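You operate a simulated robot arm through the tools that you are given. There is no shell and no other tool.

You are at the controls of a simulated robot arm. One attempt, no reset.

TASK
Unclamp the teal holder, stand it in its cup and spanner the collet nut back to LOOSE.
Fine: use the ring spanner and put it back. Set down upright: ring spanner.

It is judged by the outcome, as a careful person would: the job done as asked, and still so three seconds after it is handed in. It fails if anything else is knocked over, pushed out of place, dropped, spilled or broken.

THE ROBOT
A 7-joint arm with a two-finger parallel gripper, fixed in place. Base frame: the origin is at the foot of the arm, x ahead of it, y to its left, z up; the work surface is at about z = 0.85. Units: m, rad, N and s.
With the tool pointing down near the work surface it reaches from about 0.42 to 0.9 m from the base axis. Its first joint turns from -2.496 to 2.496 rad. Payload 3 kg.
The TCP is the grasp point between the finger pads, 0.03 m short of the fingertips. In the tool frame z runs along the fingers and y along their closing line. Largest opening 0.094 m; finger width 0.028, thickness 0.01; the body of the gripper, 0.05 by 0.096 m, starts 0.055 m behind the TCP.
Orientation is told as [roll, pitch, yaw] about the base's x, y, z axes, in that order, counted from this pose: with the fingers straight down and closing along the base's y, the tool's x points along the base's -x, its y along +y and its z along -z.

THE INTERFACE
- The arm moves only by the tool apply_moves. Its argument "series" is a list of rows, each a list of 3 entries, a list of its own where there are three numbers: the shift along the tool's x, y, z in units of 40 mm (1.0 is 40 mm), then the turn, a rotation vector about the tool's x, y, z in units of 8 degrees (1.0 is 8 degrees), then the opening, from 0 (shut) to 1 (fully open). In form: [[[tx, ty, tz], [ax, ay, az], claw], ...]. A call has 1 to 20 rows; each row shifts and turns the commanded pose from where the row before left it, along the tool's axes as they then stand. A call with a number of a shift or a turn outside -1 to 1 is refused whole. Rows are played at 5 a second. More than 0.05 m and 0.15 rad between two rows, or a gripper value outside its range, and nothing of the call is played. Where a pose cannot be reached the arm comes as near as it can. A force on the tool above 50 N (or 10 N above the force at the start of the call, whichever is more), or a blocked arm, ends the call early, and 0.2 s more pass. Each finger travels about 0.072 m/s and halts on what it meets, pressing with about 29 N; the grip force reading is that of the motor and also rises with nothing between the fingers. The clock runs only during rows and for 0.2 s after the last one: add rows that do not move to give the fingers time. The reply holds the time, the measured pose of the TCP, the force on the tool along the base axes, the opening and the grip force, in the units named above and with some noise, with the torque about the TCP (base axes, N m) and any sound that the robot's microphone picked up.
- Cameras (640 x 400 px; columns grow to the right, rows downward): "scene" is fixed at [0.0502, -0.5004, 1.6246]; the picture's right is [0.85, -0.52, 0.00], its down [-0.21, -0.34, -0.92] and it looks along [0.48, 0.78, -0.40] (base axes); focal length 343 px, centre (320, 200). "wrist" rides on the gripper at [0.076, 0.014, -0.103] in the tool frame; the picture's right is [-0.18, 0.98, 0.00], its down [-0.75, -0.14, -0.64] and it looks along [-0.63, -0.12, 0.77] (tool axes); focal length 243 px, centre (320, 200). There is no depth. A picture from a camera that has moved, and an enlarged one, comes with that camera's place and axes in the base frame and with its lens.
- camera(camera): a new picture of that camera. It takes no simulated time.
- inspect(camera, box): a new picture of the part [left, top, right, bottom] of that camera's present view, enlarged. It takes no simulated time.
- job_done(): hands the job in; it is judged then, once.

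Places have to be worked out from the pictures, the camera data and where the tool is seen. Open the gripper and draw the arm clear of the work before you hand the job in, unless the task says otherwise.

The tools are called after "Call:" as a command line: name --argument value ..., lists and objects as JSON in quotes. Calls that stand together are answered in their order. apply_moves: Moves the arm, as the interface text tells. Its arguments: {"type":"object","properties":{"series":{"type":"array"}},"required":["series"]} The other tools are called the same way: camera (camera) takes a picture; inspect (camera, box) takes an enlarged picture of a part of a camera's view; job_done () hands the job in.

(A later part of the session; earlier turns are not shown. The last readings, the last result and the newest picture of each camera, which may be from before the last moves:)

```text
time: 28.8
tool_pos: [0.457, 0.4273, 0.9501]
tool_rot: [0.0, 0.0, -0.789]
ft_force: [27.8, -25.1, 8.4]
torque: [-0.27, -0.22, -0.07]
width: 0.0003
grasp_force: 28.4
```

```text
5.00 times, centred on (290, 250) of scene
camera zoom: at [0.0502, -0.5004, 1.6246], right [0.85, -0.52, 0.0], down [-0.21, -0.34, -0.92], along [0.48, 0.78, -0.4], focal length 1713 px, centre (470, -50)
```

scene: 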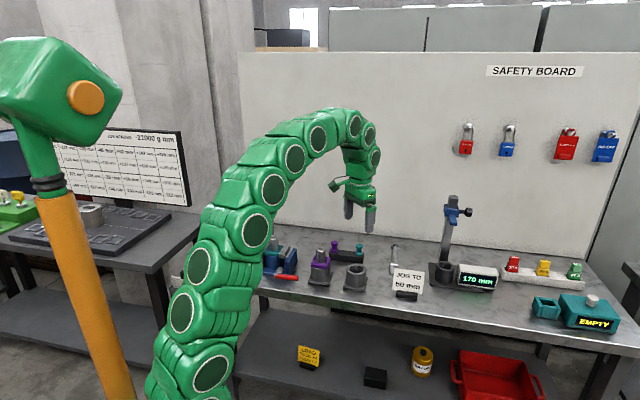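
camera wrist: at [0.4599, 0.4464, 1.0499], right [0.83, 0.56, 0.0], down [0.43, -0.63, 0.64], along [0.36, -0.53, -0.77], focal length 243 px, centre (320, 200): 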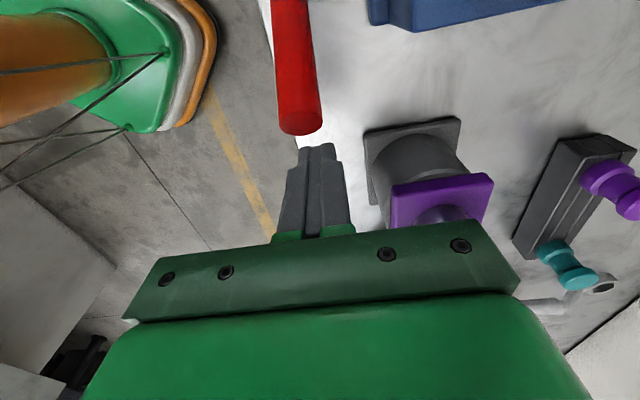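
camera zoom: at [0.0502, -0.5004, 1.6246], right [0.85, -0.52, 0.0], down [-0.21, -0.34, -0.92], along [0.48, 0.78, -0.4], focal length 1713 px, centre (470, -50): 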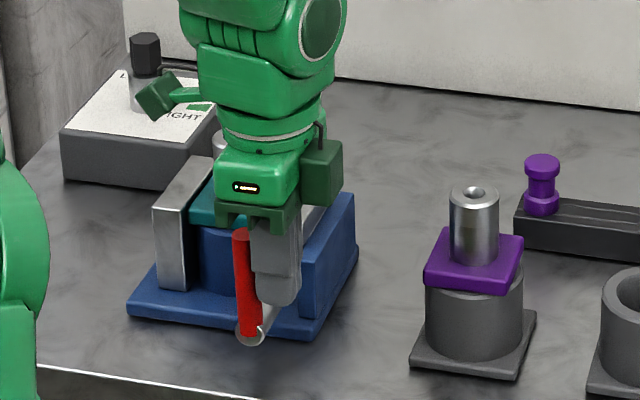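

The force rise to 37 N shows the lever has reached its stop just past vertical. I back off, rise, and look at the vise.

Call:
apply_moves --series '[[[-0.3, 0, 0], [0, 0, 0], 0], [[-0.3, 0, 0], [0, 0, 0], 0], [[-0.2, 0, -0.8], [0, 0, 0], 0.3], [[0, 0, -0.9], [0, 0, 0], 0.6], [[0, 0, -0.9], [0, 0, 0], 0.8], [[0, 0, -0.9], [0, 0, 0], 0.8], [[0, 0, 0], [0, 0, 0], 0.8]]'

Call:
camera --camera "wrist"

Call:
inspect --camera "scene" --box '[240, 210, 340, 290]'

```text
time: 30.4
tool_pos: [0.4797, 0.4086, 1.0897]
tool_rot: [0.0, -0.001, -0.789]
ft_force: [-0.2, 0.1, 0.0]
torque: [-0.01, 0.02, 0.0]
width: 0.0749
grasp_force: 0.0
```

```text
taken
camera wrist: at [0.4373, 0.4711, 1.192], right [0.83, 0.56, 0.0], down [0.43, -0.63, 0.64], along [0.36, -0.53, -0.77], focal length 243 px, centre (320, 200)
```

wrist: 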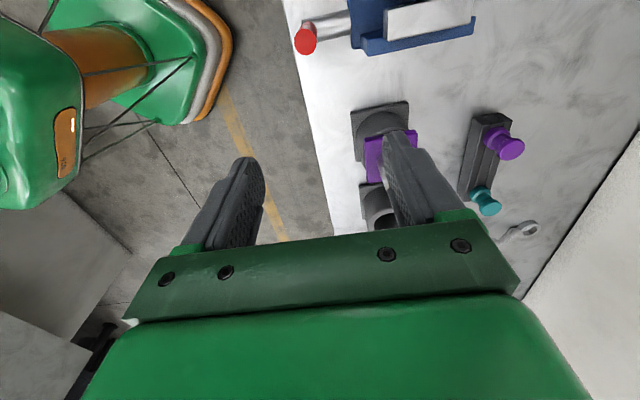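

```text
5.00 times, centred on (290, 250) of scene
camera zoom: at [0.0502, -0.5004, 1.6246], right [0.85, -0.52, 0.0], down [-0.21, -0.34, -0.92], along [0.48, 0.78, -0.4], focal length 1713 px, centre (470, -50)
```

zoom: 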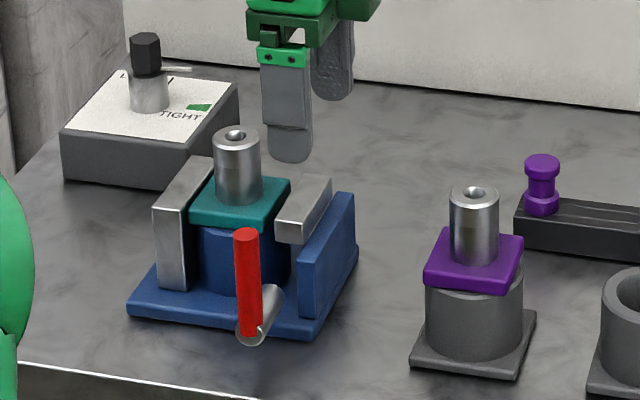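

The jaw is clearly open now. I hover over the holder to measure its position from directly above.

Call:
apply_moves --series '[[[0.575, 0.655, 0], [0, 0, 0], 0.8], [[0.575, 0.655, 0], [0, 0, 0], 0.8], [[0.575, 0.655, 0], [0, 0, 0], 0.8], [[0.575, 0.655, 0], [0, 0, 0], 0.8], [[0, 0, 0], [0, 0, 0], 0.8]]'

Call:
camera --camera "wrist"

Call:
inspect --camera "wrist" --box '[240, 0, 460, 230]'

Call:
inspect --camera "scene" --box '[240, 190, 340, 290]'

```text
time: 31.6
tool_pos: [0.4895, 0.5448, 1.0887]
tool_rot: [0.0, 0.0, -0.789]
ft_force: [0.1, -0.2, 0.2]
torque: [0.05, 0.0, 0.01]
width: 0.0751
grasp_force: 0.0
```

```text
taken
camera wrist: at [0.4465, 0.6079, 1.1919], right [0.83, 0.56, 0.0], down [0.43, -0.63, 0.64], along [0.36, -0.53, -0.77], focal length 243 px, centre (320, 200)
```

wrist: 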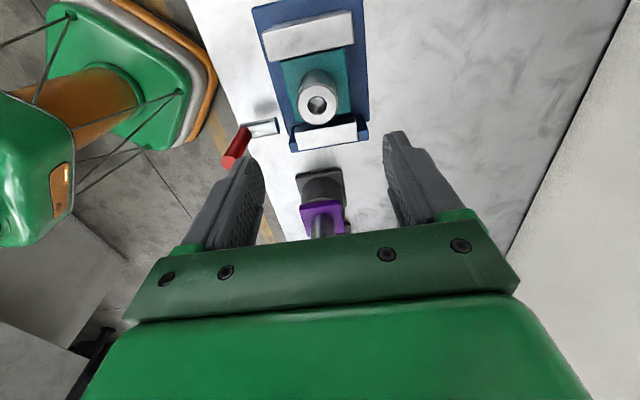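

```text
1.74 times, centred on (350, 115) of wrist
camera zoom: at [0.4465, 0.6079, 1.1919], right [0.83, 0.56, 0.0], down [0.43, -0.63, 0.64], along [0.36, -0.53, -0.77], focal length 422 px, centre (268, 348)
```

zoom: 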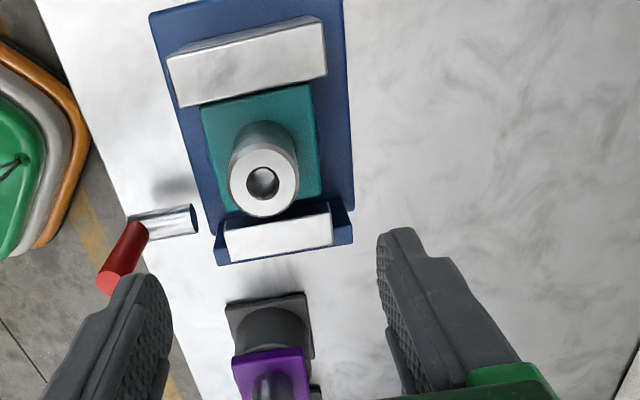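

```text
4.00 times, centred on (290, 240) of scene
camera zoom: at [0.0502, -0.5004, 1.6246], right [0.85, -0.52, 0.0], down [-0.21, -0.34, -0.92], along [0.48, 0.78, -0.4], focal length 1370 px, centre (440, 40)
```

zoom: 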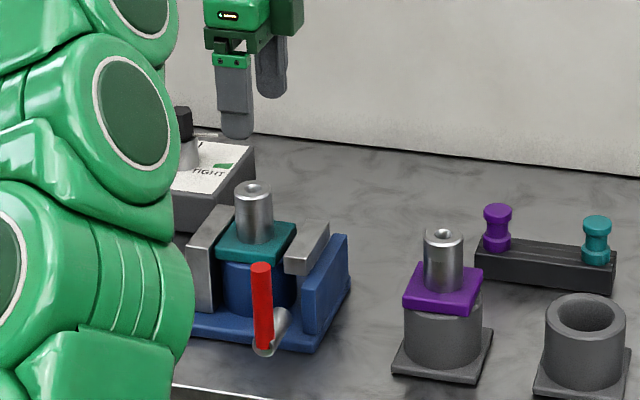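

The holder's top is at about (0.484, 0.549, 0.983), flange top near z≈0.936, with a cylinder about 34 mm across. I go down over it with fingertips kept just above the flange.

Call:
apply_moves --series '[[[0.045, 0, 0.7], [0, 0, 0], 0.8], [[0.045, 0, 0.7], [0, 0, 0], 0.8], [[0.045, 0, 0.7], [0, 0, 0], 0.8], [[0.045, 0, 0.7], [0, 0, 0], 0.8], [[0, 0, 0], [0, 0, 0], 0.8]]'

Call:
camera --camera "wrist"

Call:
inspect --camera "scene" --box '[240, 200, 320, 280]'

```text
time: 32.8
tool_pos: [0.484, 0.5499, 0.9768]
tool_rot: [0.0, -0.001, -0.789]
ft_force: [0.0, -0.5, -0.4]
torque: [0.02, 0.0, -0.04]
width: 0.0754
grasp_force: 0.0
```

```text
taken
camera wrist: at [0.4413, 0.6125, 1.0804], right [0.83, 0.56, 0.0], down [0.43, -0.63, 0.64], along [0.36, -0.53, -0.77], focal length 243 px, centre (320, 200)
```

wrist: 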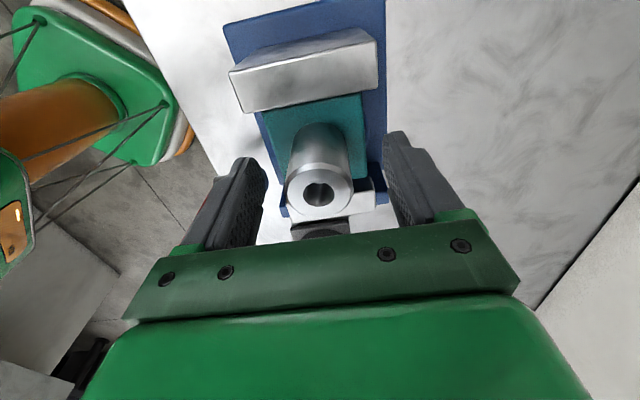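

```text
5.00 times, centred on (280, 240) of scene
camera zoom: at [0.0502, -0.5004, 1.6246], right [0.85, -0.52, 0.0], down [-0.21, -0.34, -0.92], along [0.48, 0.78, -0.4], focal length 1713 px, centre (520, 0)
```

zoom: 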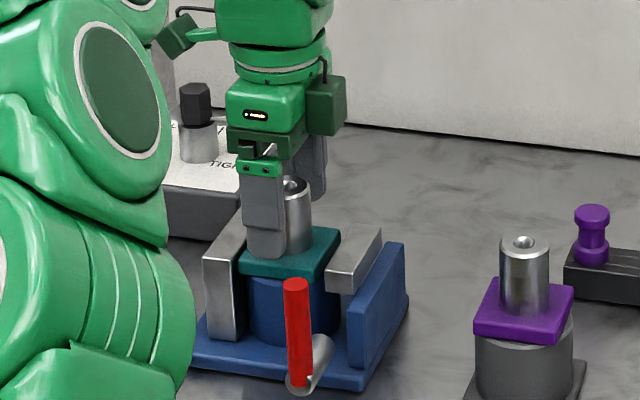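

The cylinder is centred between the fingers, and the tips are about 1 cm above the flange. I close on it.

Call:
apply_moves --series '[[[0, 0, 0.08], [0, 0, 0], 0.8], [[0, 0, 0], [0, 0, 0], 0.2], [[0, 0, 0], [0, 0, 0], 0.2], [[0, 0, 0], [0, 0, 0], 0.2], [[0, 0, 0], [0, 0, 0], 0.2]]'

Call:
camera --camera "wrist"

```text
time: 34.0
tool_pos: [0.4846, 0.5497, 0.9753]
tool_rot: [0.0, -0.001, -0.789]
ft_force: [-0.9, 0.7, -0.5]
torque: [0.0, -0.01, 0.03]
width: 0.0407
grasp_force: 29.4
```

```text
taken
camera wrist: at [0.4414, 0.6127, 1.0772], right [0.83, 0.56, 0.0], down [0.43, -0.63, 0.64], along [0.36, -0.53, -0.77], focal length 243 px, centre (320, 200)
```

wrist: 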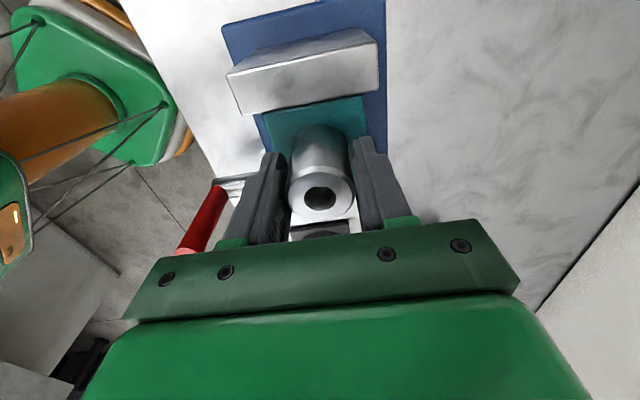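

Well centred grip (net force near zero, width 40.7 mm). I lift slowly and watch the force.

Call:
apply_moves --series '[[[0, 0, -0.15], [0, 0, 0], 0.2], [[0, 0, -0.2], [0, 0, 0], 0.2], [[0, 0, -0.3], [0, 0, 0], 0.2]]'

Call:
inspect --camera "scene" --box '[240, 200, 320, 280]'

```text
time: 34.8
tool_pos: [0.4846, 0.5514, 1.0004]
tool_rot: [0.004, 0.0, -0.79]
ft_force: [1.0, -0.3, -6.8]
torque: [0.02, 0.02, 0.0]
width: 0.0402
grasp_force: 28.8
```

```text
5.00 times, centred on (280, 240) of scene
camera zoom: at [0.0502, -0.5004, 1.6246], right [0.85, -0.52, 0.0], down [-0.21, -0.34, -0.92], along [0.48, 0.78, -0.4], focal length 1713 px, centre (520, 0)
```

zoom: 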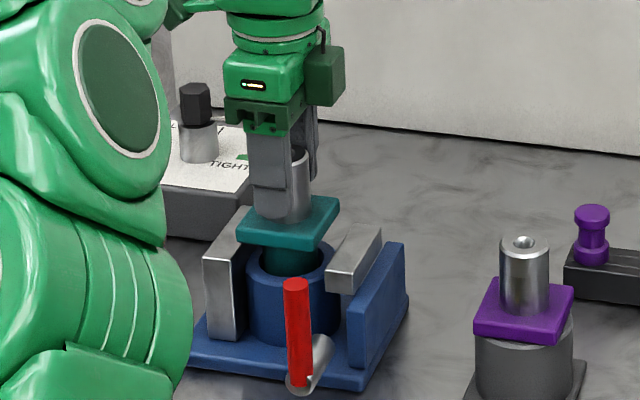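

The holder comes up cleanly (about 0.65 kg). I lift it well clear, then carry it toward the empty cup.

Call:
apply_moves --series '[[[0, 0, -0.6], [0, 0, 0], 0.2], [[0, 0, -0.6], [0, 0, 0], 0.2], [[0, 0, -0.6], [0, 0, 0], 0.2], [[0, 0, -0.6], [0, 0, 0], 0.2], [[0, 0, -0.6], [0, 0, 0], 0.2], [[-0.5, -0.05, 0], [0, 0, 0], 0.2], [[-0.67, -0.07, 0], [0, 0, 0], 0.2], [[-0.67, -0.07, 0], [0, 0, 0], 0.2], [[-0.67, -0.07, 0], [0, 0, 0], 0.2], [[-0.67, -0.07, 0], [0, 0, 0], 0.2], [[-0.67, -0.07, 0], [0, 0, 0], 0.2], [[-0.67, -0.07, 0], [0, 0, 0], 0.2], [[-0.67, -0.07, 0], [0, 0, 0], 0.2], [[-0.67, -0.07, 0], [0, 0, 0], 0.2], [[-0.67, -0.07, 0], [0, 0, 0], 0.2], [[-0.67, -0.07, 0], [0, 0, 0], 0.2], [[-0.67, -0.07, 0], [0, 0, 0], 0.2], [[-0.3, -0.02, 0], [0, 0, 0], 0.2]]'

Call:
camera --camera "wrist"

Call:
inspect --camera "scene" --box '[280, 170, 420, 300]'

```text
time: 38.6
tool_pos: [0.6904, 0.294, 1.1196]
tool_rot: [0.001, -0.001, -0.787]
ft_force: [0.0, 0.1, -5.7]
torque: [0.0, 0.02, -0.01]
width: 0.0405
grasp_force: 29.2
```

```text
taken
camera wrist: at [0.6476, 0.3575, 1.2223], right [0.83, 0.56, 0.0], down [0.43, -0.63, 0.64], along [0.36, -0.53, -0.77], focal length 243 px, centre (320, 200)
```

wrist: 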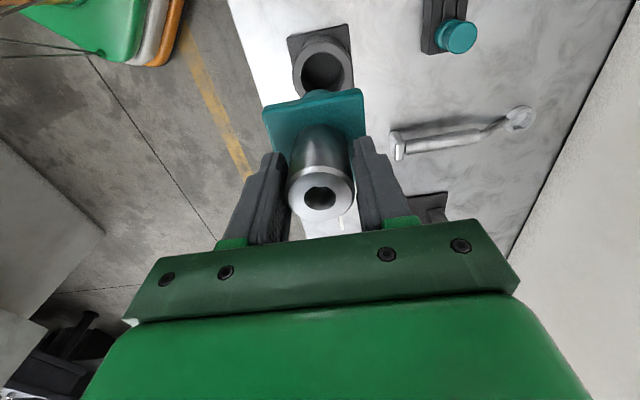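

```text
3.08 times, centred on (350, 235) of scene
camera zoom: at [0.0502, -0.5004, 1.6246], right [0.85, -0.52, 0.0], down [-0.21, -0.34, -0.92], along [0.48, 0.78, -0.4], focal length 1054 px, centre (228, 92)
```

zoom: 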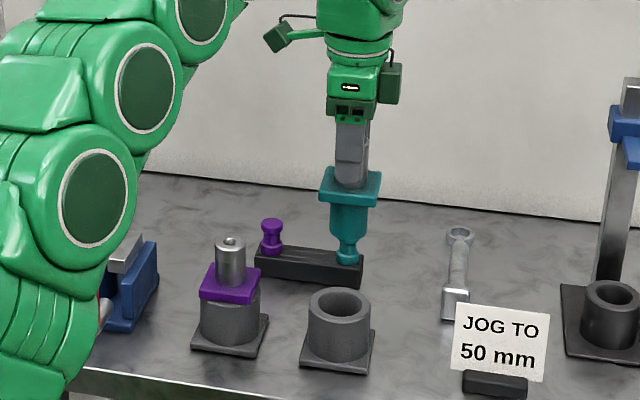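

The cup is visible just past the flange in the wrist view. I zoom in to measure it.

Call:
inspect --camera "wrist" --box '[250, 10, 410, 120]'

Call:
inspect --camera "scene" --box '[320, 210, 400, 300]'

```text
3.64 times, centred on (330, 65) of wrist
camera zoom: at [0.6476, 0.3575, 1.2223], right [0.83, 0.56, 0.0], down [0.43, -0.63, 0.64], along [0.36, -0.53, -0.77], focal length 882 px, centre (284, 691)
```

zoom: 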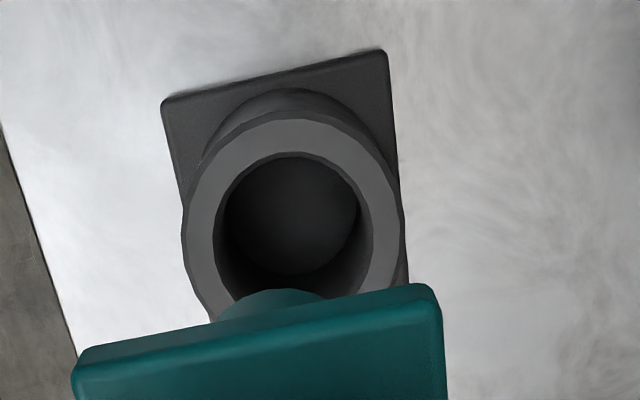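

```text
4.44 times, centred on (360, 255) of scene
camera zoom: at [0.0502, -0.5004, 1.6246], right [0.85, -0.52, 0.0], down [-0.21, -0.34, -0.92], along [0.48, 0.78, -0.4], focal length 1523 px, centre (142, -44)
```

zoom: 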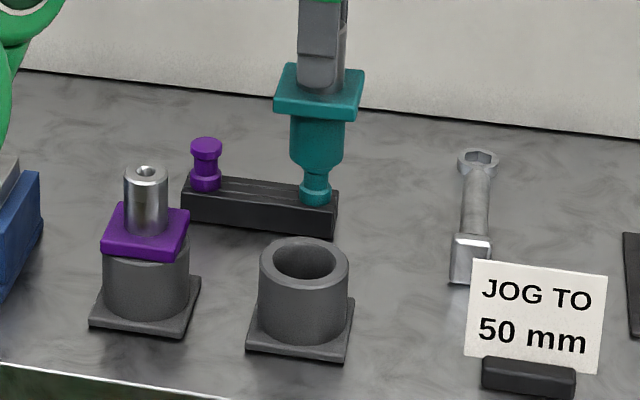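

The cup's rim centre measures at about (0.691, 0.300, 0.915), hole radius ≈25 mm against a shank radius ≈20 mm. I shift over it and descend to just above the rim.

Call:
apply_moves --series '[[[0.05, 0.06, 0], [0, 0, 0], 0.2], [[0.045, 0.055, 0.3], [0, 0, 0], 0.2], [[0, 0, 0.5], [0, 0, 0], 0.2], [[0, 0, 0.5], [0, 0, 0], 0.2], [[0, 0, 0.4], [0, 0, 0], 0.2], [[0, 0, 0], [0, 0, 0], 0.2]]'

Call:
camera --camera "wrist"

Call:
inspect --camera "scene" --box '[320, 210, 400, 300]'

```text
time: 40.0
tool_pos: [0.6908, 0.3017, 1.0525]
tool_rot: [0.002, 0.0, -0.789]
ft_force: [0.0, 0.1, -6.4]
torque: [0.03, 0.01, 0.0]
width: 0.0404
grasp_force: 28.8
```

```text
taken
camera wrist: at [0.6474, 0.3651, 1.1549], right [0.83, 0.56, 0.0], down [0.43, -0.63, 0.64], along [0.36, -0.53, -0.77], focal length 243 px, centre (320, 200)
```

wrist: 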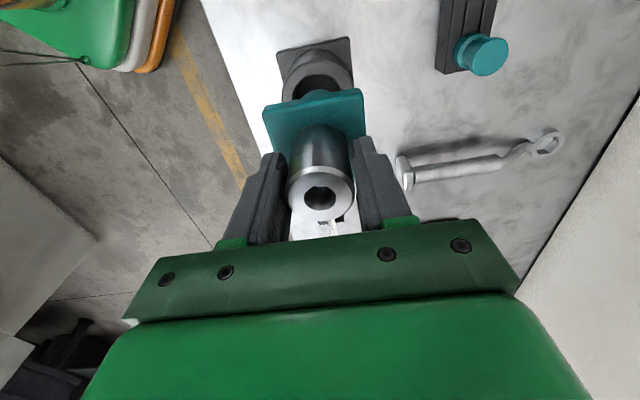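

```text
4.44 times, centred on (360, 255) of scene
camera zoom: at [0.0502, -0.5004, 1.6246], right [0.85, -0.52, 0.0], down [-0.21, -0.34, -0.92], along [0.48, 0.78, -0.4], focal length 1523 px, centre (142, -44)
```

zoom: 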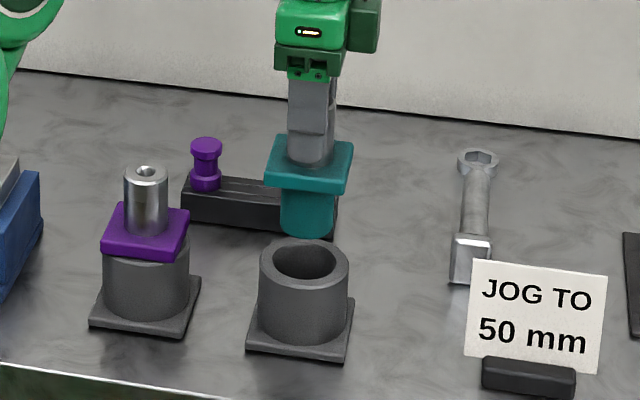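

Alignment looks good in the scene view. I zoom in on the wrist view to check the shank against the cup hole.

Call:
inspect --camera "wrist" --box '[255, 25, 375, 125]'

Call:
inspect --camera "scene" --box '[335, 230, 385, 295]'

```text
4.00 times, centred on (315, 75) of wrist
camera zoom: at [0.6474, 0.3651, 1.1549], right [0.83, 0.56, 0.0], down [0.43, -0.63, 0.64], along [0.36, -0.53, -0.77], focal length 970 px, centre (340, 700)
```

zoom: 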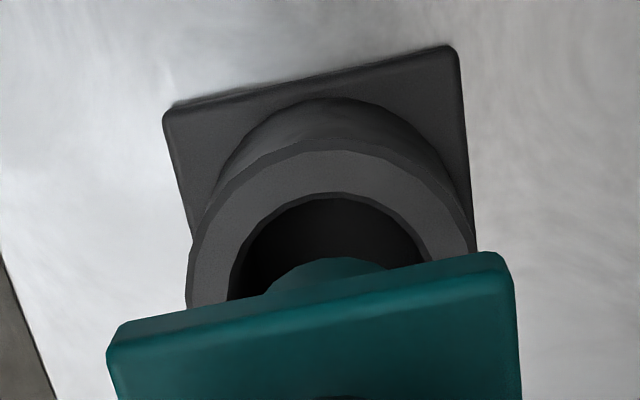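

```text
6.15 times, centred on (360, 262) of scene
camera zoom: at [0.0502, -0.5004, 1.6246], right [0.85, -0.52, 0.0], down [-0.21, -0.34, -0.92], along [0.48, 0.78, -0.4], focal length 2108 px, centre (74, -185)
```

zoom: 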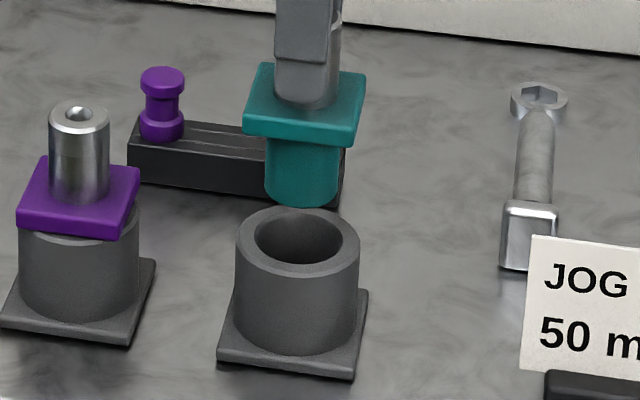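

Cup centre agrees with the tool axis to about 2 mm, inside the 5 mm clearance. I make the tiny correction and lower into the cup gently.

Call:
apply_moves --series '[[[0, -0.05, 0.1], [0, 0, 0], 0.2], [[0, 0, 0.2], [0, 0, 0], 0.2], [[0, 0, 0.2], [0, 0, 0], 0.2], [[0, 0, 0.2], [0, 0, 0], 0.2], [[0, 0, 0.2], [0, 0, 0], 0.2], [[0, 0, 0.2], [0, 0, 0], 0.2], [[0, 0, 0.2], [0, 0, 0], 0.2]]'

Call:
inspect --camera "scene" --box '[335, 230, 385, 295]'

```text
time: 41.6
tool_pos: [0.6896, 0.2976, 1.001]
tool_rot: [0.002, -0.001, -0.791]
ft_force: [0.5, 0.0, -6.9]
torque: [0.01, 0.03, 0.01]
width: 0.0404
grasp_force: 28.7
```

```text
6.15 times, centred on (360, 262) of scene
camera zoom: at [0.0502, -0.5004, 1.6246], right [0.85, -0.52, 0.0], down [-0.21, -0.34, -0.92], along [0.48, 0.78, -0.4], focal length 2108 px, centre (74, -185)
```

zoom: 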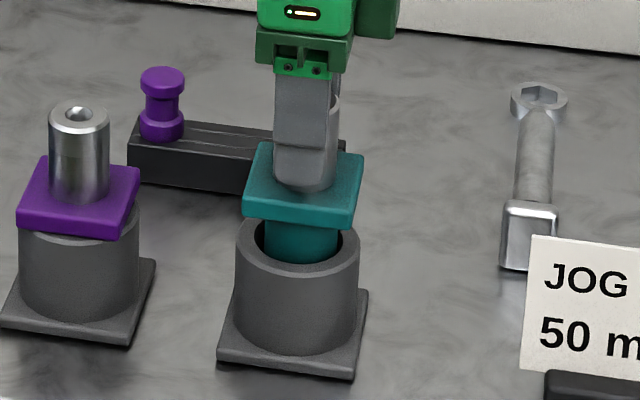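

The shank is inside the cup with no contact force. I lower the rest of the way in small steps.

Call:
apply_moves --series '[[[0, 0, 0.12], [0, 0, 0], 0.2], [[0, 0, 0.12], [0, 0, 0], 0.2], [[0, 0, 0.12], [0, 0, 0], 0.2], [[0, 0, 0.1], [0, 0, 0], 0.2], [[0, 0, 0.08], [0, 0, 0], 0.2], [[0, 0, 0], [0, 0, 0], 0.2]]'

Call:
inspect --camera "scene" --box '[335, 230, 385, 295]'

```text
time: 43.0
tool_pos: [0.6895, 0.298, 0.9789]
tool_rot: [0.0, 0.001, -0.788]
ft_force: [-0.3, 0.2, -5.6]
torque: [0.02, -0.01, 0.0]
width: 0.0403
grasp_force: 28.8
```

```text
6.15 times, centred on (360, 262) of scene
camera zoom: at [0.0502, -0.5004, 1.6246], right [0.85, -0.52, 0.0], down [-0.21, -0.34, -0.92], along [0.48, 0.78, -0.4], focal length 2108 px, centre (74, -185)
```

zoom: 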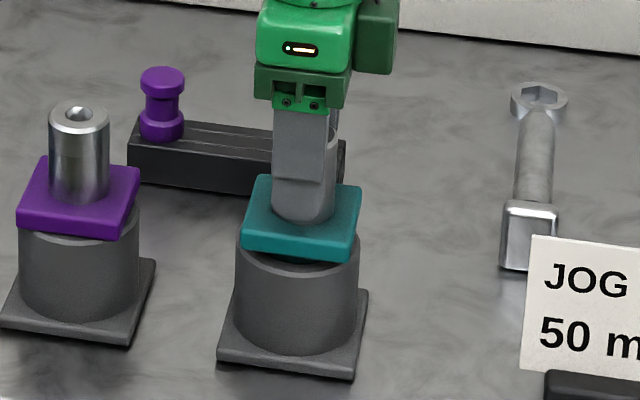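

Still a few millimetres above the rim. I continue in 2 mm steps until the weight transfers.

Call:
apply_moves --series '[[[0, 0, 0.05], [0, 0, 0], 0.2], [[0, 0, 0.05], [0, 0, 0], 0.2], [[0, 0, 0.05], [0, 0, 0], 0.2], [[0, 0, 0], [0, 0, 0], 0.2]]'

```text
time: 44.0
tool_pos: [0.6897, 0.2996, 0.9719]
tool_rot: [0.001, 0.0, -0.79]
ft_force: [-0.5, -0.5, -6.1]
torque: [0.03, -0.01, 0.0]
width: 0.0405
grasp_force: 28.9
```

Call:
apply_moves --series '[[[0, 0, 0.04], [0, 0, 0], 0.2], [[0, 0, 0.04], [0, 0, 0], 0.2], [[0, 0, 0], [0, 0, 0], 0.2]]'

Call:
inspect --camera "scene" --box '[335, 230, 385, 295]'

```text
time: 44.8
tool_pos: [0.6896, 0.2984, 0.9704]
tool_rot: [-0.002, 0.001, -0.788]
ft_force: [-0.5, -1.6, 4.4]
torque: [-0.13, 0.27, 0.07]
width: 0.0405
grasp_force: 28.8
```

```text
6.15 times, centred on (360, 262) of scene
camera zoom: at [0.0502, -0.5004, 1.6246], right [0.85, -0.52, 0.0], down [-0.21, -0.34, -0.92], along [0.48, 0.78, -0.4], focal length 2108 px, centre (74, -185)
```

zoom: 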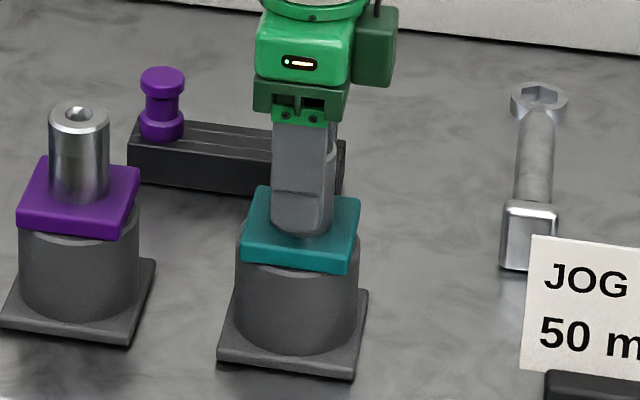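

The weight has transferred and the flange sits on the rim. I open the fingers and rise straight up.

Call:
apply_moves --series '[[[0, 0, 0], [0, 0, 0], 0.5], [[0, 0, 0], [0, 0, 0], 0.65], [[0, 0, 0], [0, 0, 0], 0.8], [[0, 0, 0], [0, 0, 0], 0.8], [[0, 0, -0.4], [0, 0, 0], 0.8], [[0, 0, -0.8], [0, 0, 0], 0.8], [[0, 0, -0.8], [0, 0, 0], 0.8], [[0, 0, -0.8], [0, 0, 0], 0.8], [[0, 0, -0.4], [0, 0, 0], 0.8]]'

Call:
camera --camera "wrist"

Call:
inspect --camera "scene" --box '[320, 210, 420, 300]'

```text
time: 46.8
tool_pos: [0.6891, 0.2989, 1.0986]
tool_rot: [0.0, 0.0, -0.789]
ft_force: [0.9, 0.4, -0.6]
torque: [-0.03, 0.04, 0.01]
width: 0.0754
grasp_force: 0.1
```

```text
taken
camera wrist: at [0.6464, 0.3625, 1.2014], right [0.83, 0.56, 0.0], down [0.43, -0.63, 0.64], along [0.36, -0.53, -0.77], focal length 243 px, centre (320, 200)
```

wrist: 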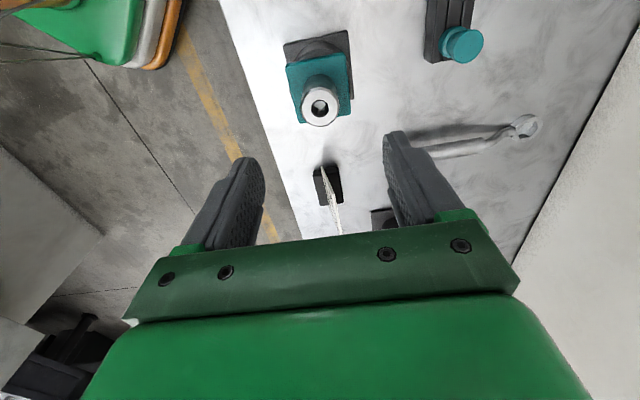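

```text
4.44 times, centred on (370, 255) of scene
camera zoom: at [0.0502, -0.5004, 1.6246], right [0.85, -0.52, 0.0], down [-0.21, -0.34, -0.92], along [0.48, 0.78, -0.4], focal length 1523 px, centre (98, -44)
```

zoom: 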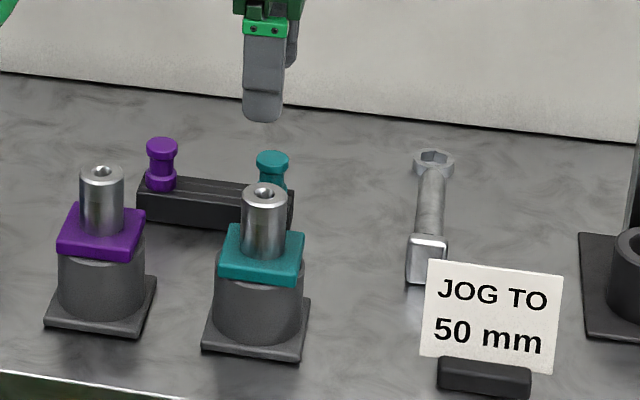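

The teal holder now stands in its cup like the purple one. Now I study the spanner in the current wrist view.

Call:
inspect --camera "wrist" --box '[400, 100, 560, 180]'

Call:
inspect --camera "scene" --box '[375, 235, 425, 285]'

```text
4.00 times, centred on (480, 140) of wrist
camera zoom: at [0.6464, 0.3625, 1.2014], right [0.83, 0.56, 0.0], down [0.43, -0.63, 0.64], along [0.36, -0.53, -0.77], focal length 970 px, centre (-320, 440)
```

zoom: 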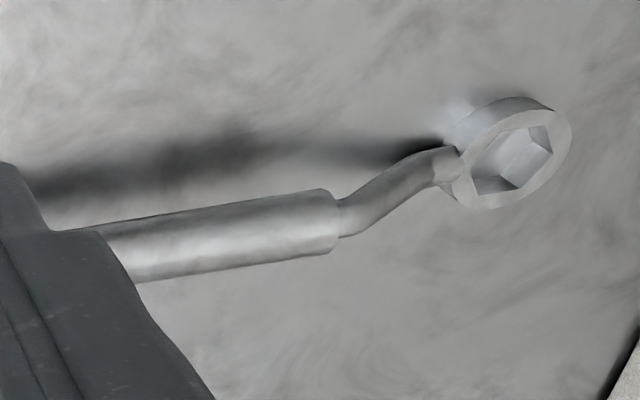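

```text
8.00 times, centred on (400, 260) of scene
camera zoom: at [0.0502, -0.5004, 1.6246], right [0.85, -0.52, 0.0], down [-0.21, -0.34, -0.92], along [0.48, 0.78, -0.4], focal length 2741 px, centre (-320, -280)
```

zoom: 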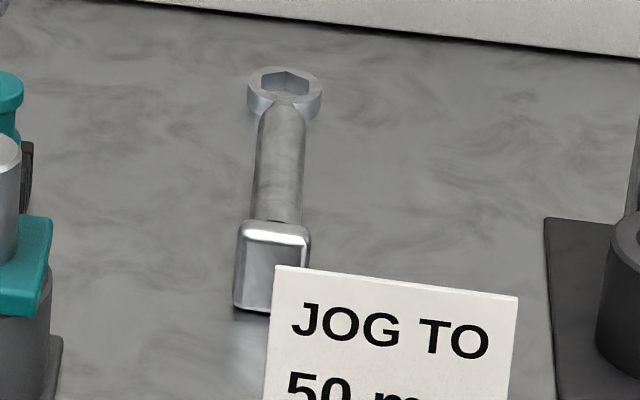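

The spanner's handle is raised on a foot block, with a cranked neck down to a ring resting on the table. I rotate the wrist to yaw +45° and hover above the block end for a precise look along its axis.

Call:
apply_moves --series '[[[0, 0, 0], [0, 0, -0.941], 0.8], [[0, 0, 0], [0, 0, -0.941], 0.8], [[0, 0, 0], [0, 0, -0.941], 0.8], [[0, 0, 0], [0, 0, -0.941], 0.8], [[0, 0, 0], [0, 0, -0.941], 0.8], [[0, 0, 0], [0, 0, -0.941], 0.8], [[0, 0, 0], [0, 0, -0.941], 0.8], [[0, 0, 0], [0, 0, -0.941], 0.8], [[0, 0, 0], [0, 0, -0.941], 0.8], [[0, 0, 0], [0, 0, -0.941], 0.8], [[0, 0, 0], [0, 0, -0.941], 0.8], [[0, 0, 0], [0, 0, -0.9], 0.8], [[-0.5, -0.65, 0.1], [0, 0, 0], 0.8], [[-0.5, -0.65, 0.2], [0, 0, 0], 0.8], [[-0.5, -0.65, 0.2], [0, 0, 0], 0.8], [[-0.5, -0.65, 0.2], [0, 0, 0], 0.8], [[-0.5, -0.65, 0.2], [0, 0, 0], 0.8], [[0, 0, 0], [0, 0, 0], 0.8]]'

Call:
camera --camera "wrist"

Call:
camera --camera "scene"

```text
time: 50.6
tool_pos: [0.8103, 0.2839, 1.0699]
tool_rot: [-0.001, -0.002, 0.782]
ft_force: [-0.3, -0.2, -0.5]
torque: [0.01, -0.01, 0.0]
width: 0.0753
grasp_force: 0.0
out of reach, approached as far as the arm can: row 16, 17
```

```text
taken
camera wrist: at [0.7464, 0.2386, 1.1741], right [-0.56, 0.83, 0.0], down [0.63, 0.43, 0.64], along [0.53, 0.36, -0.77], focal length 243 px, centre (320, 200)
```

wrist: 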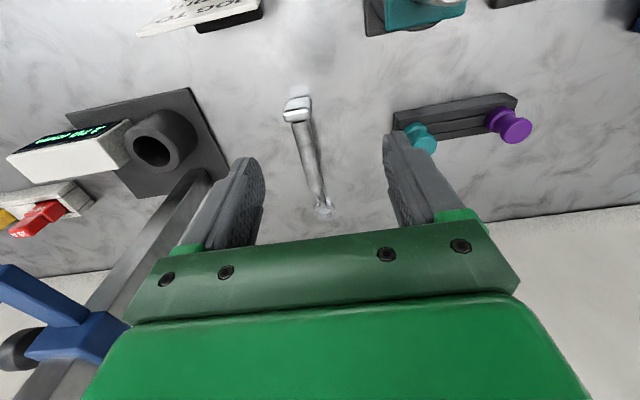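

```text
taken
```

scene: 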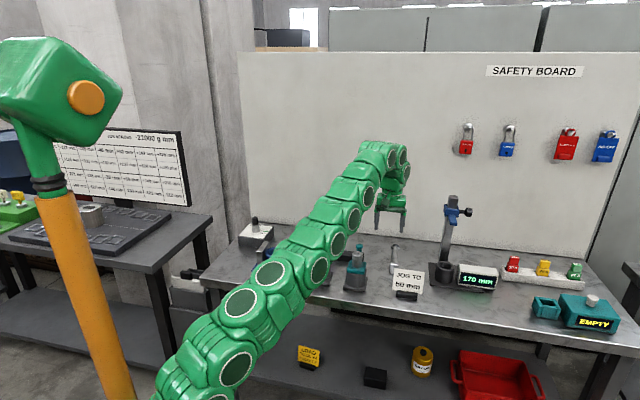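

The arm hit its reach limit at this height (r≈0.86), but I have a good view. I zoom in on the spanner.

Call:
inspect --camera "wrist" --box '[260, 80, 380, 230]'

Call:
inspect --camera "wrist" --box '[270, 85, 340, 135]'

Call:
inspect --camera "wrist" --box '[290, 180, 350, 225]'

```text
2.67 times, centred on (320, 155) of wrist
camera zoom: at [0.7464, 0.2386, 1.1741], right [-0.56, 0.83, 0.0], down [0.63, 0.43, 0.64], along [0.53, 0.36, -0.77], focal length 647 px, centre (320, 320)
```

zoom: 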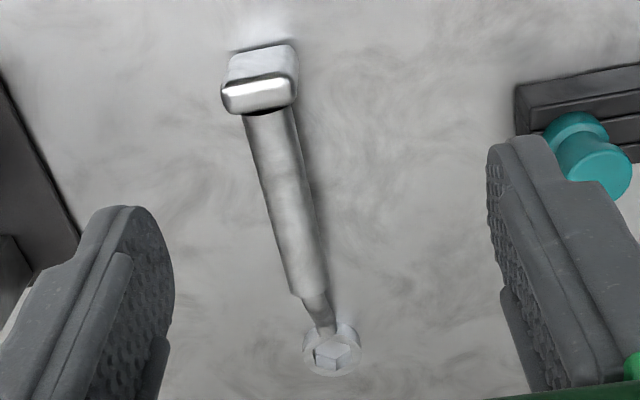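

```text
8.00 times, centred on (305, 110) of wrist
camera zoom: at [0.7464, 0.2386, 1.1741], right [-0.56, 0.83, 0.0], down [0.63, 0.43, 0.64], along [0.53, 0.36, -0.77], focal length 1941 px, centre (440, 920)
```

zoom: 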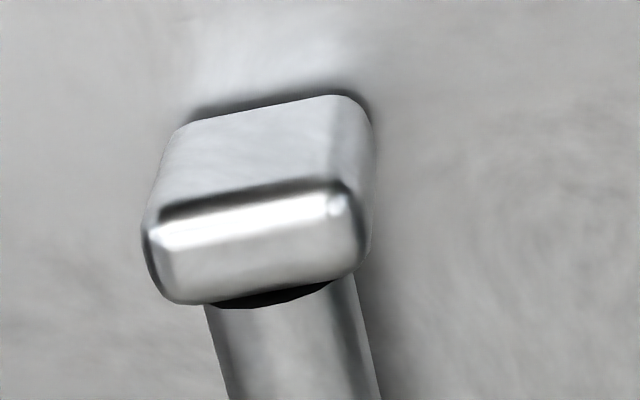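

```text
8.89 times, centred on (320, 202) of wrist
camera zoom: at [0.7464, 0.2386, 1.1741], right [-0.56, 0.83, 0.0], down [0.63, 0.43, 0.64], along [0.53, 0.36, -0.77], focal length 2157 px, centre (320, 178)
```

zoom: 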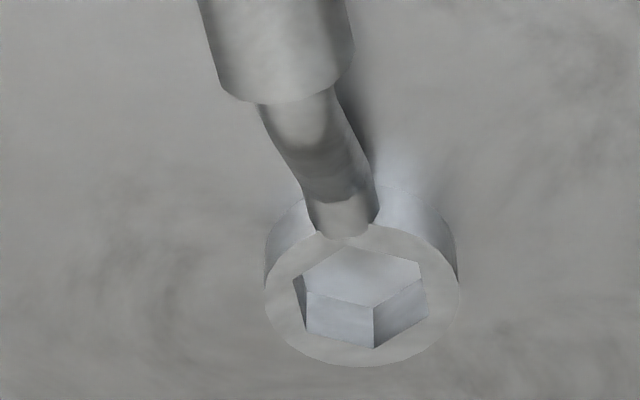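

Spanner geometry: block top centre (0.850, 0.2765), ring centre (0.9755, 0.403, 0.87), so about 178 mm between them, with a hex corner pointing along the handle axis. Before picking it up I go look at the nut's hex orientation and pointer.

Call:
apply_moves --series '[[[0.3, 0.8, 0], [0, 0, 0], 0.8], [[0.3, 0.8, 0], [0, 0, 0], 0.8], [[0.3, 0.8, 0], [0, 0, 0], 0.8], [[0.1, 0.9, 0], [0, 0, 0], 0.8], [[0, 0.9, 0], [0, 0, 0], 0.8], [[0, 0.9, 0], [0, 0, 0], 0.8], [[0, 0.9, 0], [0, 0, 0], 0.8], [[0, 0.9, 0], [0, 0, 0], 0.8], [[0, 0.9, 0], [0, 0, 0], 0.8]]'

Call:
camera --camera "wrist"

```text
time: 52.6
tool_pos: [0.5607, 0.4749, 1.072]
tool_rot: [0.001, 0.0, 0.784]
ft_force: [-0.2, 0.3, -0.4]
torque: [-0.01, 0.02, -0.03]
width: 0.0752
grasp_force: 0.2
```

```text
taken
camera wrist: at [0.4967, 0.4311, 1.1752], right [-0.56, 0.83, 0.0], down [0.63, 0.43, 0.64], along [0.53, 0.36, -0.77], focal length 243 px, centre (320, 200)
```

wrist: 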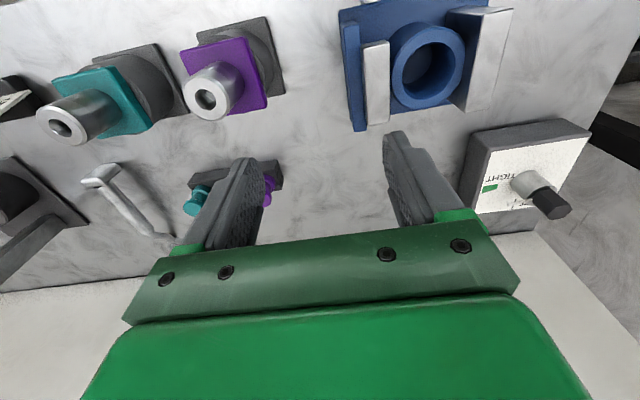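

The vise is empty, both holders are upright. I move nearer to the nut box for a centred view.

Call:
apply_moves --series '[[[-0.26, 0.86, 0], [0, 0, 0], 0.8], [[-0.26, 0.86, 0], [0, 0, 0], 0.8], [[-0.26, 0.86, 0], [0, 0, 0], 0.8], [[-0.26, 0.86, 0], [0, 0, 0], 0.8], [[-0.26, 0.86, 0], [0, 0, 0], 0.8], [[-0.26, 0.86, 0], [0, 0, 0], 0.8], [[-0.26, 0.86, 0], [0, 0, 0], 0.8], [[-0.26, 0.86, 0], [0, 0, 0], 0.8], [[0, 0, 0], [0, 0, 0], 0.8]]'

Call:
camera --camera "wrist"

Call:
inspect --camera "wrist" --box '[240, 90, 400, 230]'

```text
time: 54.6
tool_pos: [0.4309, 0.7178, 1.0716]
tool_rot: [0.0, 0.0, 0.781]
ft_force: [0.4, -0.6, -0.2]
torque: [-0.02, 0.0, 0.0]
width: 0.0754
grasp_force: 0.1
out of reach, approached as far as the arm can: row 8
```

```text
taken
camera wrist: at [0.368, 0.6732, 1.1743], right [-0.56, 0.83, 0.0], down [0.63, 0.43, 0.64], along [0.53, 0.36, -0.77], focal length 243 px, centre (320, 200)
```

wrist: 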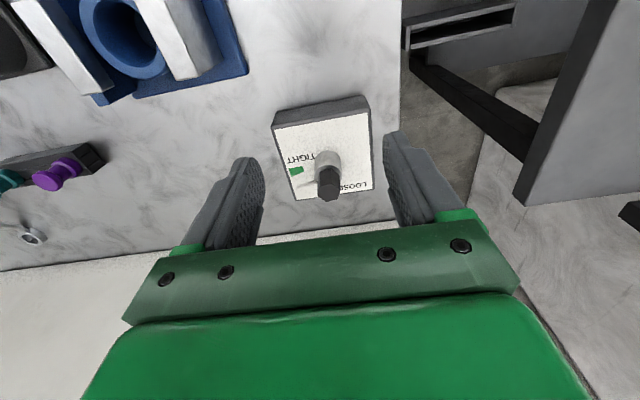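

```text
2.86 times, centred on (320, 160) of wrist
camera zoom: at [0.368, 0.6732, 1.1743], right [-0.56, 0.83, 0.0], down [0.63, 0.43, 0.64], along [0.53, 0.36, -0.77], focal length 693 px, centre (320, 314)
```

zoom: 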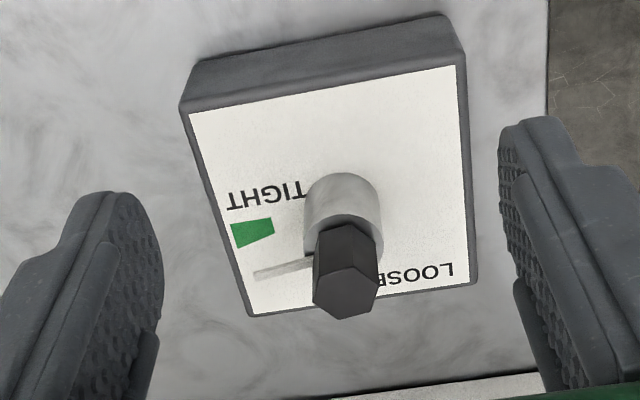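

I zoom further on the plate, nut, pointer and LOOSE label.

Call:
inspect --camera "wrist" --box '[280, 135, 380, 215]'

Call:
inspect --camera "wrist" --box '[310, 155, 360, 205]'

```text
5.00 times, centred on (330, 175) of wrist
camera zoom: at [0.368, 0.6732, 1.1743], right [-0.56, 0.83, 0.0], down [0.63, 0.43, 0.64], along [0.53, 0.36, -0.77], focal length 1213 px, centre (270, 325)
```

zoom: 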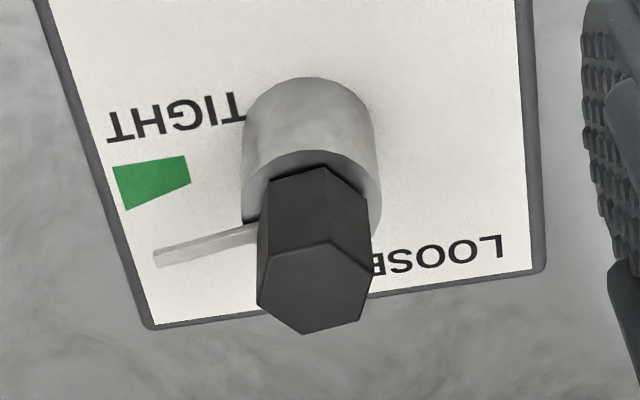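

```text
8.00 times, centred on (335, 180) of wrist
camera zoom: at [0.368, 0.6732, 1.1743], right [-0.56, 0.83, 0.0], down [0.63, 0.43, 0.64], along [0.53, 0.36, -0.77], focal length 1941 px, centre (200, 360)
```

zoom: 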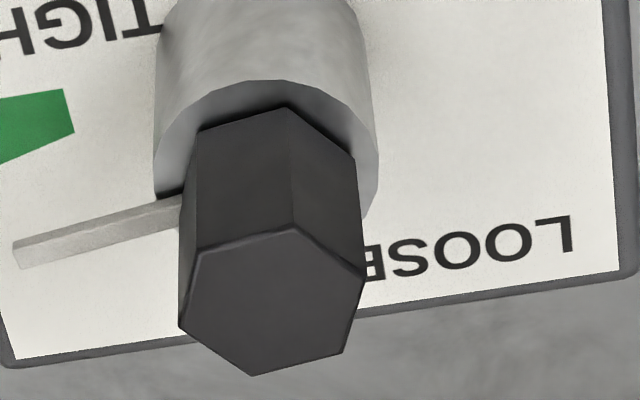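

Nut centre works out at about (0.503, 0.778), hex corners at ≈22.4° (mod 60°), pointer at ≈−38°, right on the green TIGHT wedge. I check the scene view for the LOOSE side.

Call:
inspect --camera "scene" --box '[230, 205, 285, 245]'

Call:
camera --camera "scene"

```text
10.00 times, centred on (258, 225) of scene
camera zoom: at [0.0502, -0.5004, 1.6246], right [0.85, -0.52, 0.0], down [-0.21, -0.34, -0.92], along [0.48, 0.78, -0.4], focal length 3426 px, centre (945, -50)
```

zoom: 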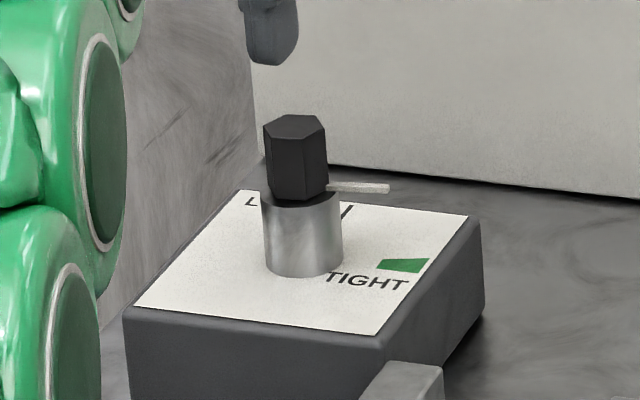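

```text
taken
```

scene: 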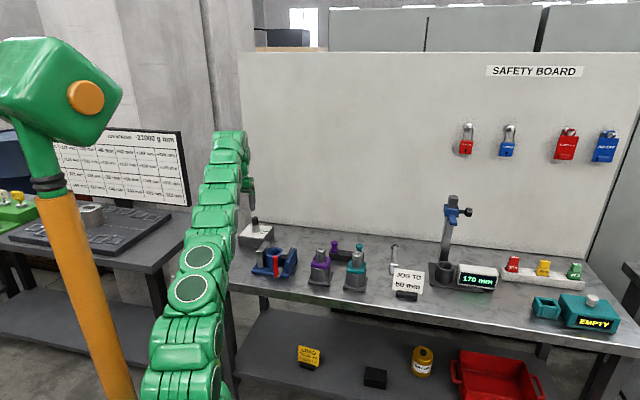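

There is a black tick for LOOSE at about +45° (base frame), so the nut must turn about +83° (counter-clockwise), with the spanner starting at heading ≈22° and ending ≈105°, all within reach. Now I fly back to fetch the spanner.

Call:
apply_moves --series '[[[0.0756, -0.845, 0], [0, 0, 0], 1], [[0.0756, -0.845, 0], [0, 0, 0], 1], [[0.0756, -0.845, 0], [0, 0, 0], 1], [[0.0756, -0.845, 0], [0, 0, 0], 1], [[0.0756, -0.845, 0], [0, 0, 0], 1], [[0.0756, -0.845, 0], [0, 0, 0], 1], [[0.0756, -0.845, 0], [0, 0, 0], 1], [[0.0756, -0.845, 0], [0, 0, 0], 1], [[0.0756, -0.845, 0], [0, 0, 0], 1], [[0.0756, -0.845, 0], [0, 0, 0], 1], [[0.0756, -0.845, 0], [0, 0, 0], 1], [[0.0756, -0.845, 0], [0, 0, 0], 1], [[0.0756, -0.845, 0], [0, 0, 0], 1], [[0.0756, -0.845, 0], [0, 0, 0], 1], [[0.0756, -0.845, 0], [0, 0, 0], 1], [[0.0756, -0.845, 0], [0, 0, 0], 1], [[0.0756, -0.845, 0], [0, 0, 0], 1], [[0.0756, -0.845, 0], [0, 0, -0.057], 1], [[0, 0, 0], [0, 0, 0], 1]]'

Call:
camera --camera "wrist"

```text
time: 58.6
tool_pos: [0.8215, 0.2494, 1.0695]
tool_rot: [0.001, 0.0, 0.792]
ft_force: [0.3, -0.1, -0.4]
torque: [0.0, 0.01, 0.0]
width: 0.094
grasp_force: 0.0
```

```text
taken
camera wrist: at [0.7584, 0.2045, 1.1735], right [-0.57, 0.82, 0.0], down [0.63, 0.44, 0.64], along [0.53, 0.37, -0.77], focal length 243 px, centre (320, 200)
```

wrist: 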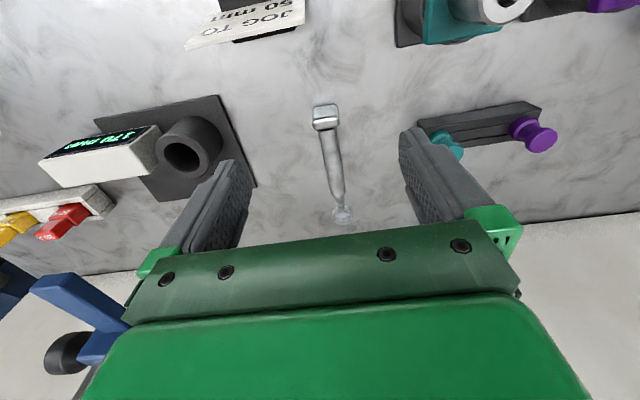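

I'm centred in s over the spanner but about 4 cm short of the block, as planned. I descend to just above block height and re-check.

Call:
apply_moves --series '[[[0, 0, 0.7], [0, 0, 0], 1], [[0, 0, 0.7], [0, 0, 0], 1], [[0, 0, 0.7], [0, 0, 0], 1], [[0, 0, 0.6], [0, 0, 0], 1], [[0, 0, 0], [0, 0, 0], 1]]'

Call:
camera --camera "wrist"

Call:
inspect --camera "wrist" --box '[260, 80, 400, 230]'

Call:
inspect --camera "scene" --box '[360, 200, 460, 300]'

```text
time: 59.8
tool_pos: [0.8209, 0.2506, 0.9628]
tool_rot: [-0.001, 0.0, 0.792]
ft_force: [-1.1, 0.3, 0.3]
torque: [-0.03, -0.03, -0.02]
width: 0.0938
grasp_force: 0.0
```

```text
taken
camera wrist: at [0.758, 0.2061, 1.0654], right [-0.57, 0.82, 0.0], down [0.63, 0.44, 0.64], along [0.53, 0.37, -0.77], focal length 243 px, centre (320, 200)
```

wrist: 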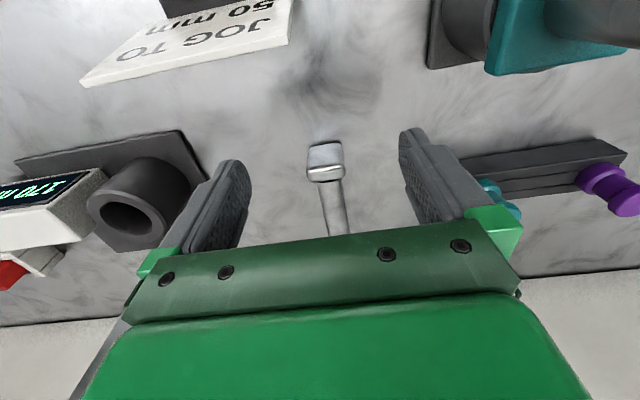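

```text
2.67 times, centred on (330, 155) of wrist
camera zoom: at [0.758, 0.2061, 1.0654], right [-0.57, 0.82, 0.0], down [0.63, 0.44, 0.64], along [0.53, 0.37, -0.77], focal length 647 px, centre (293, 320)
```

zoom: 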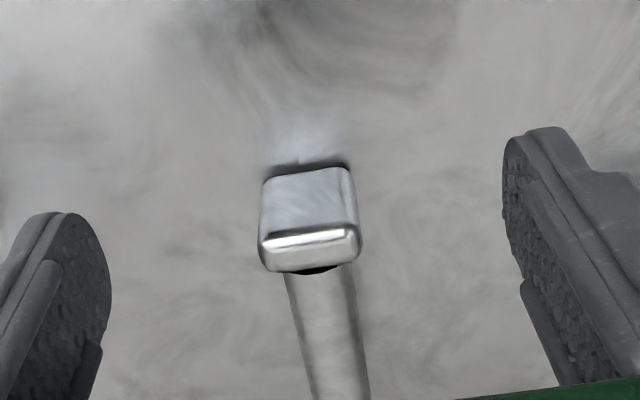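

```text
4.00 times, centred on (410, 250) of scene
camera zoom: at [0.0502, -0.5004, 1.6246], right [0.85, -0.52, 0.0], down [-0.21, -0.34, -0.92], along [0.48, 0.78, -0.4], focal length 1370 px, centre (-40, 0)
```

zoom: 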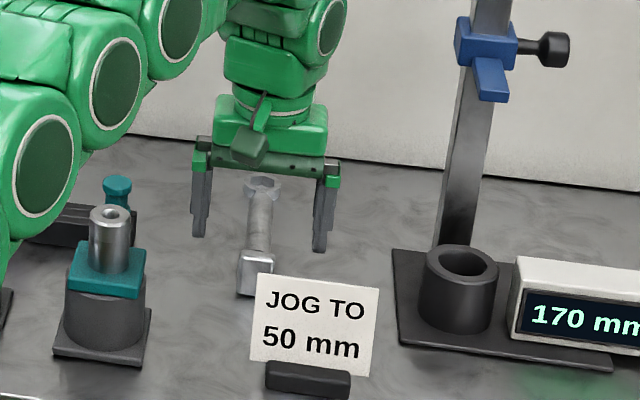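

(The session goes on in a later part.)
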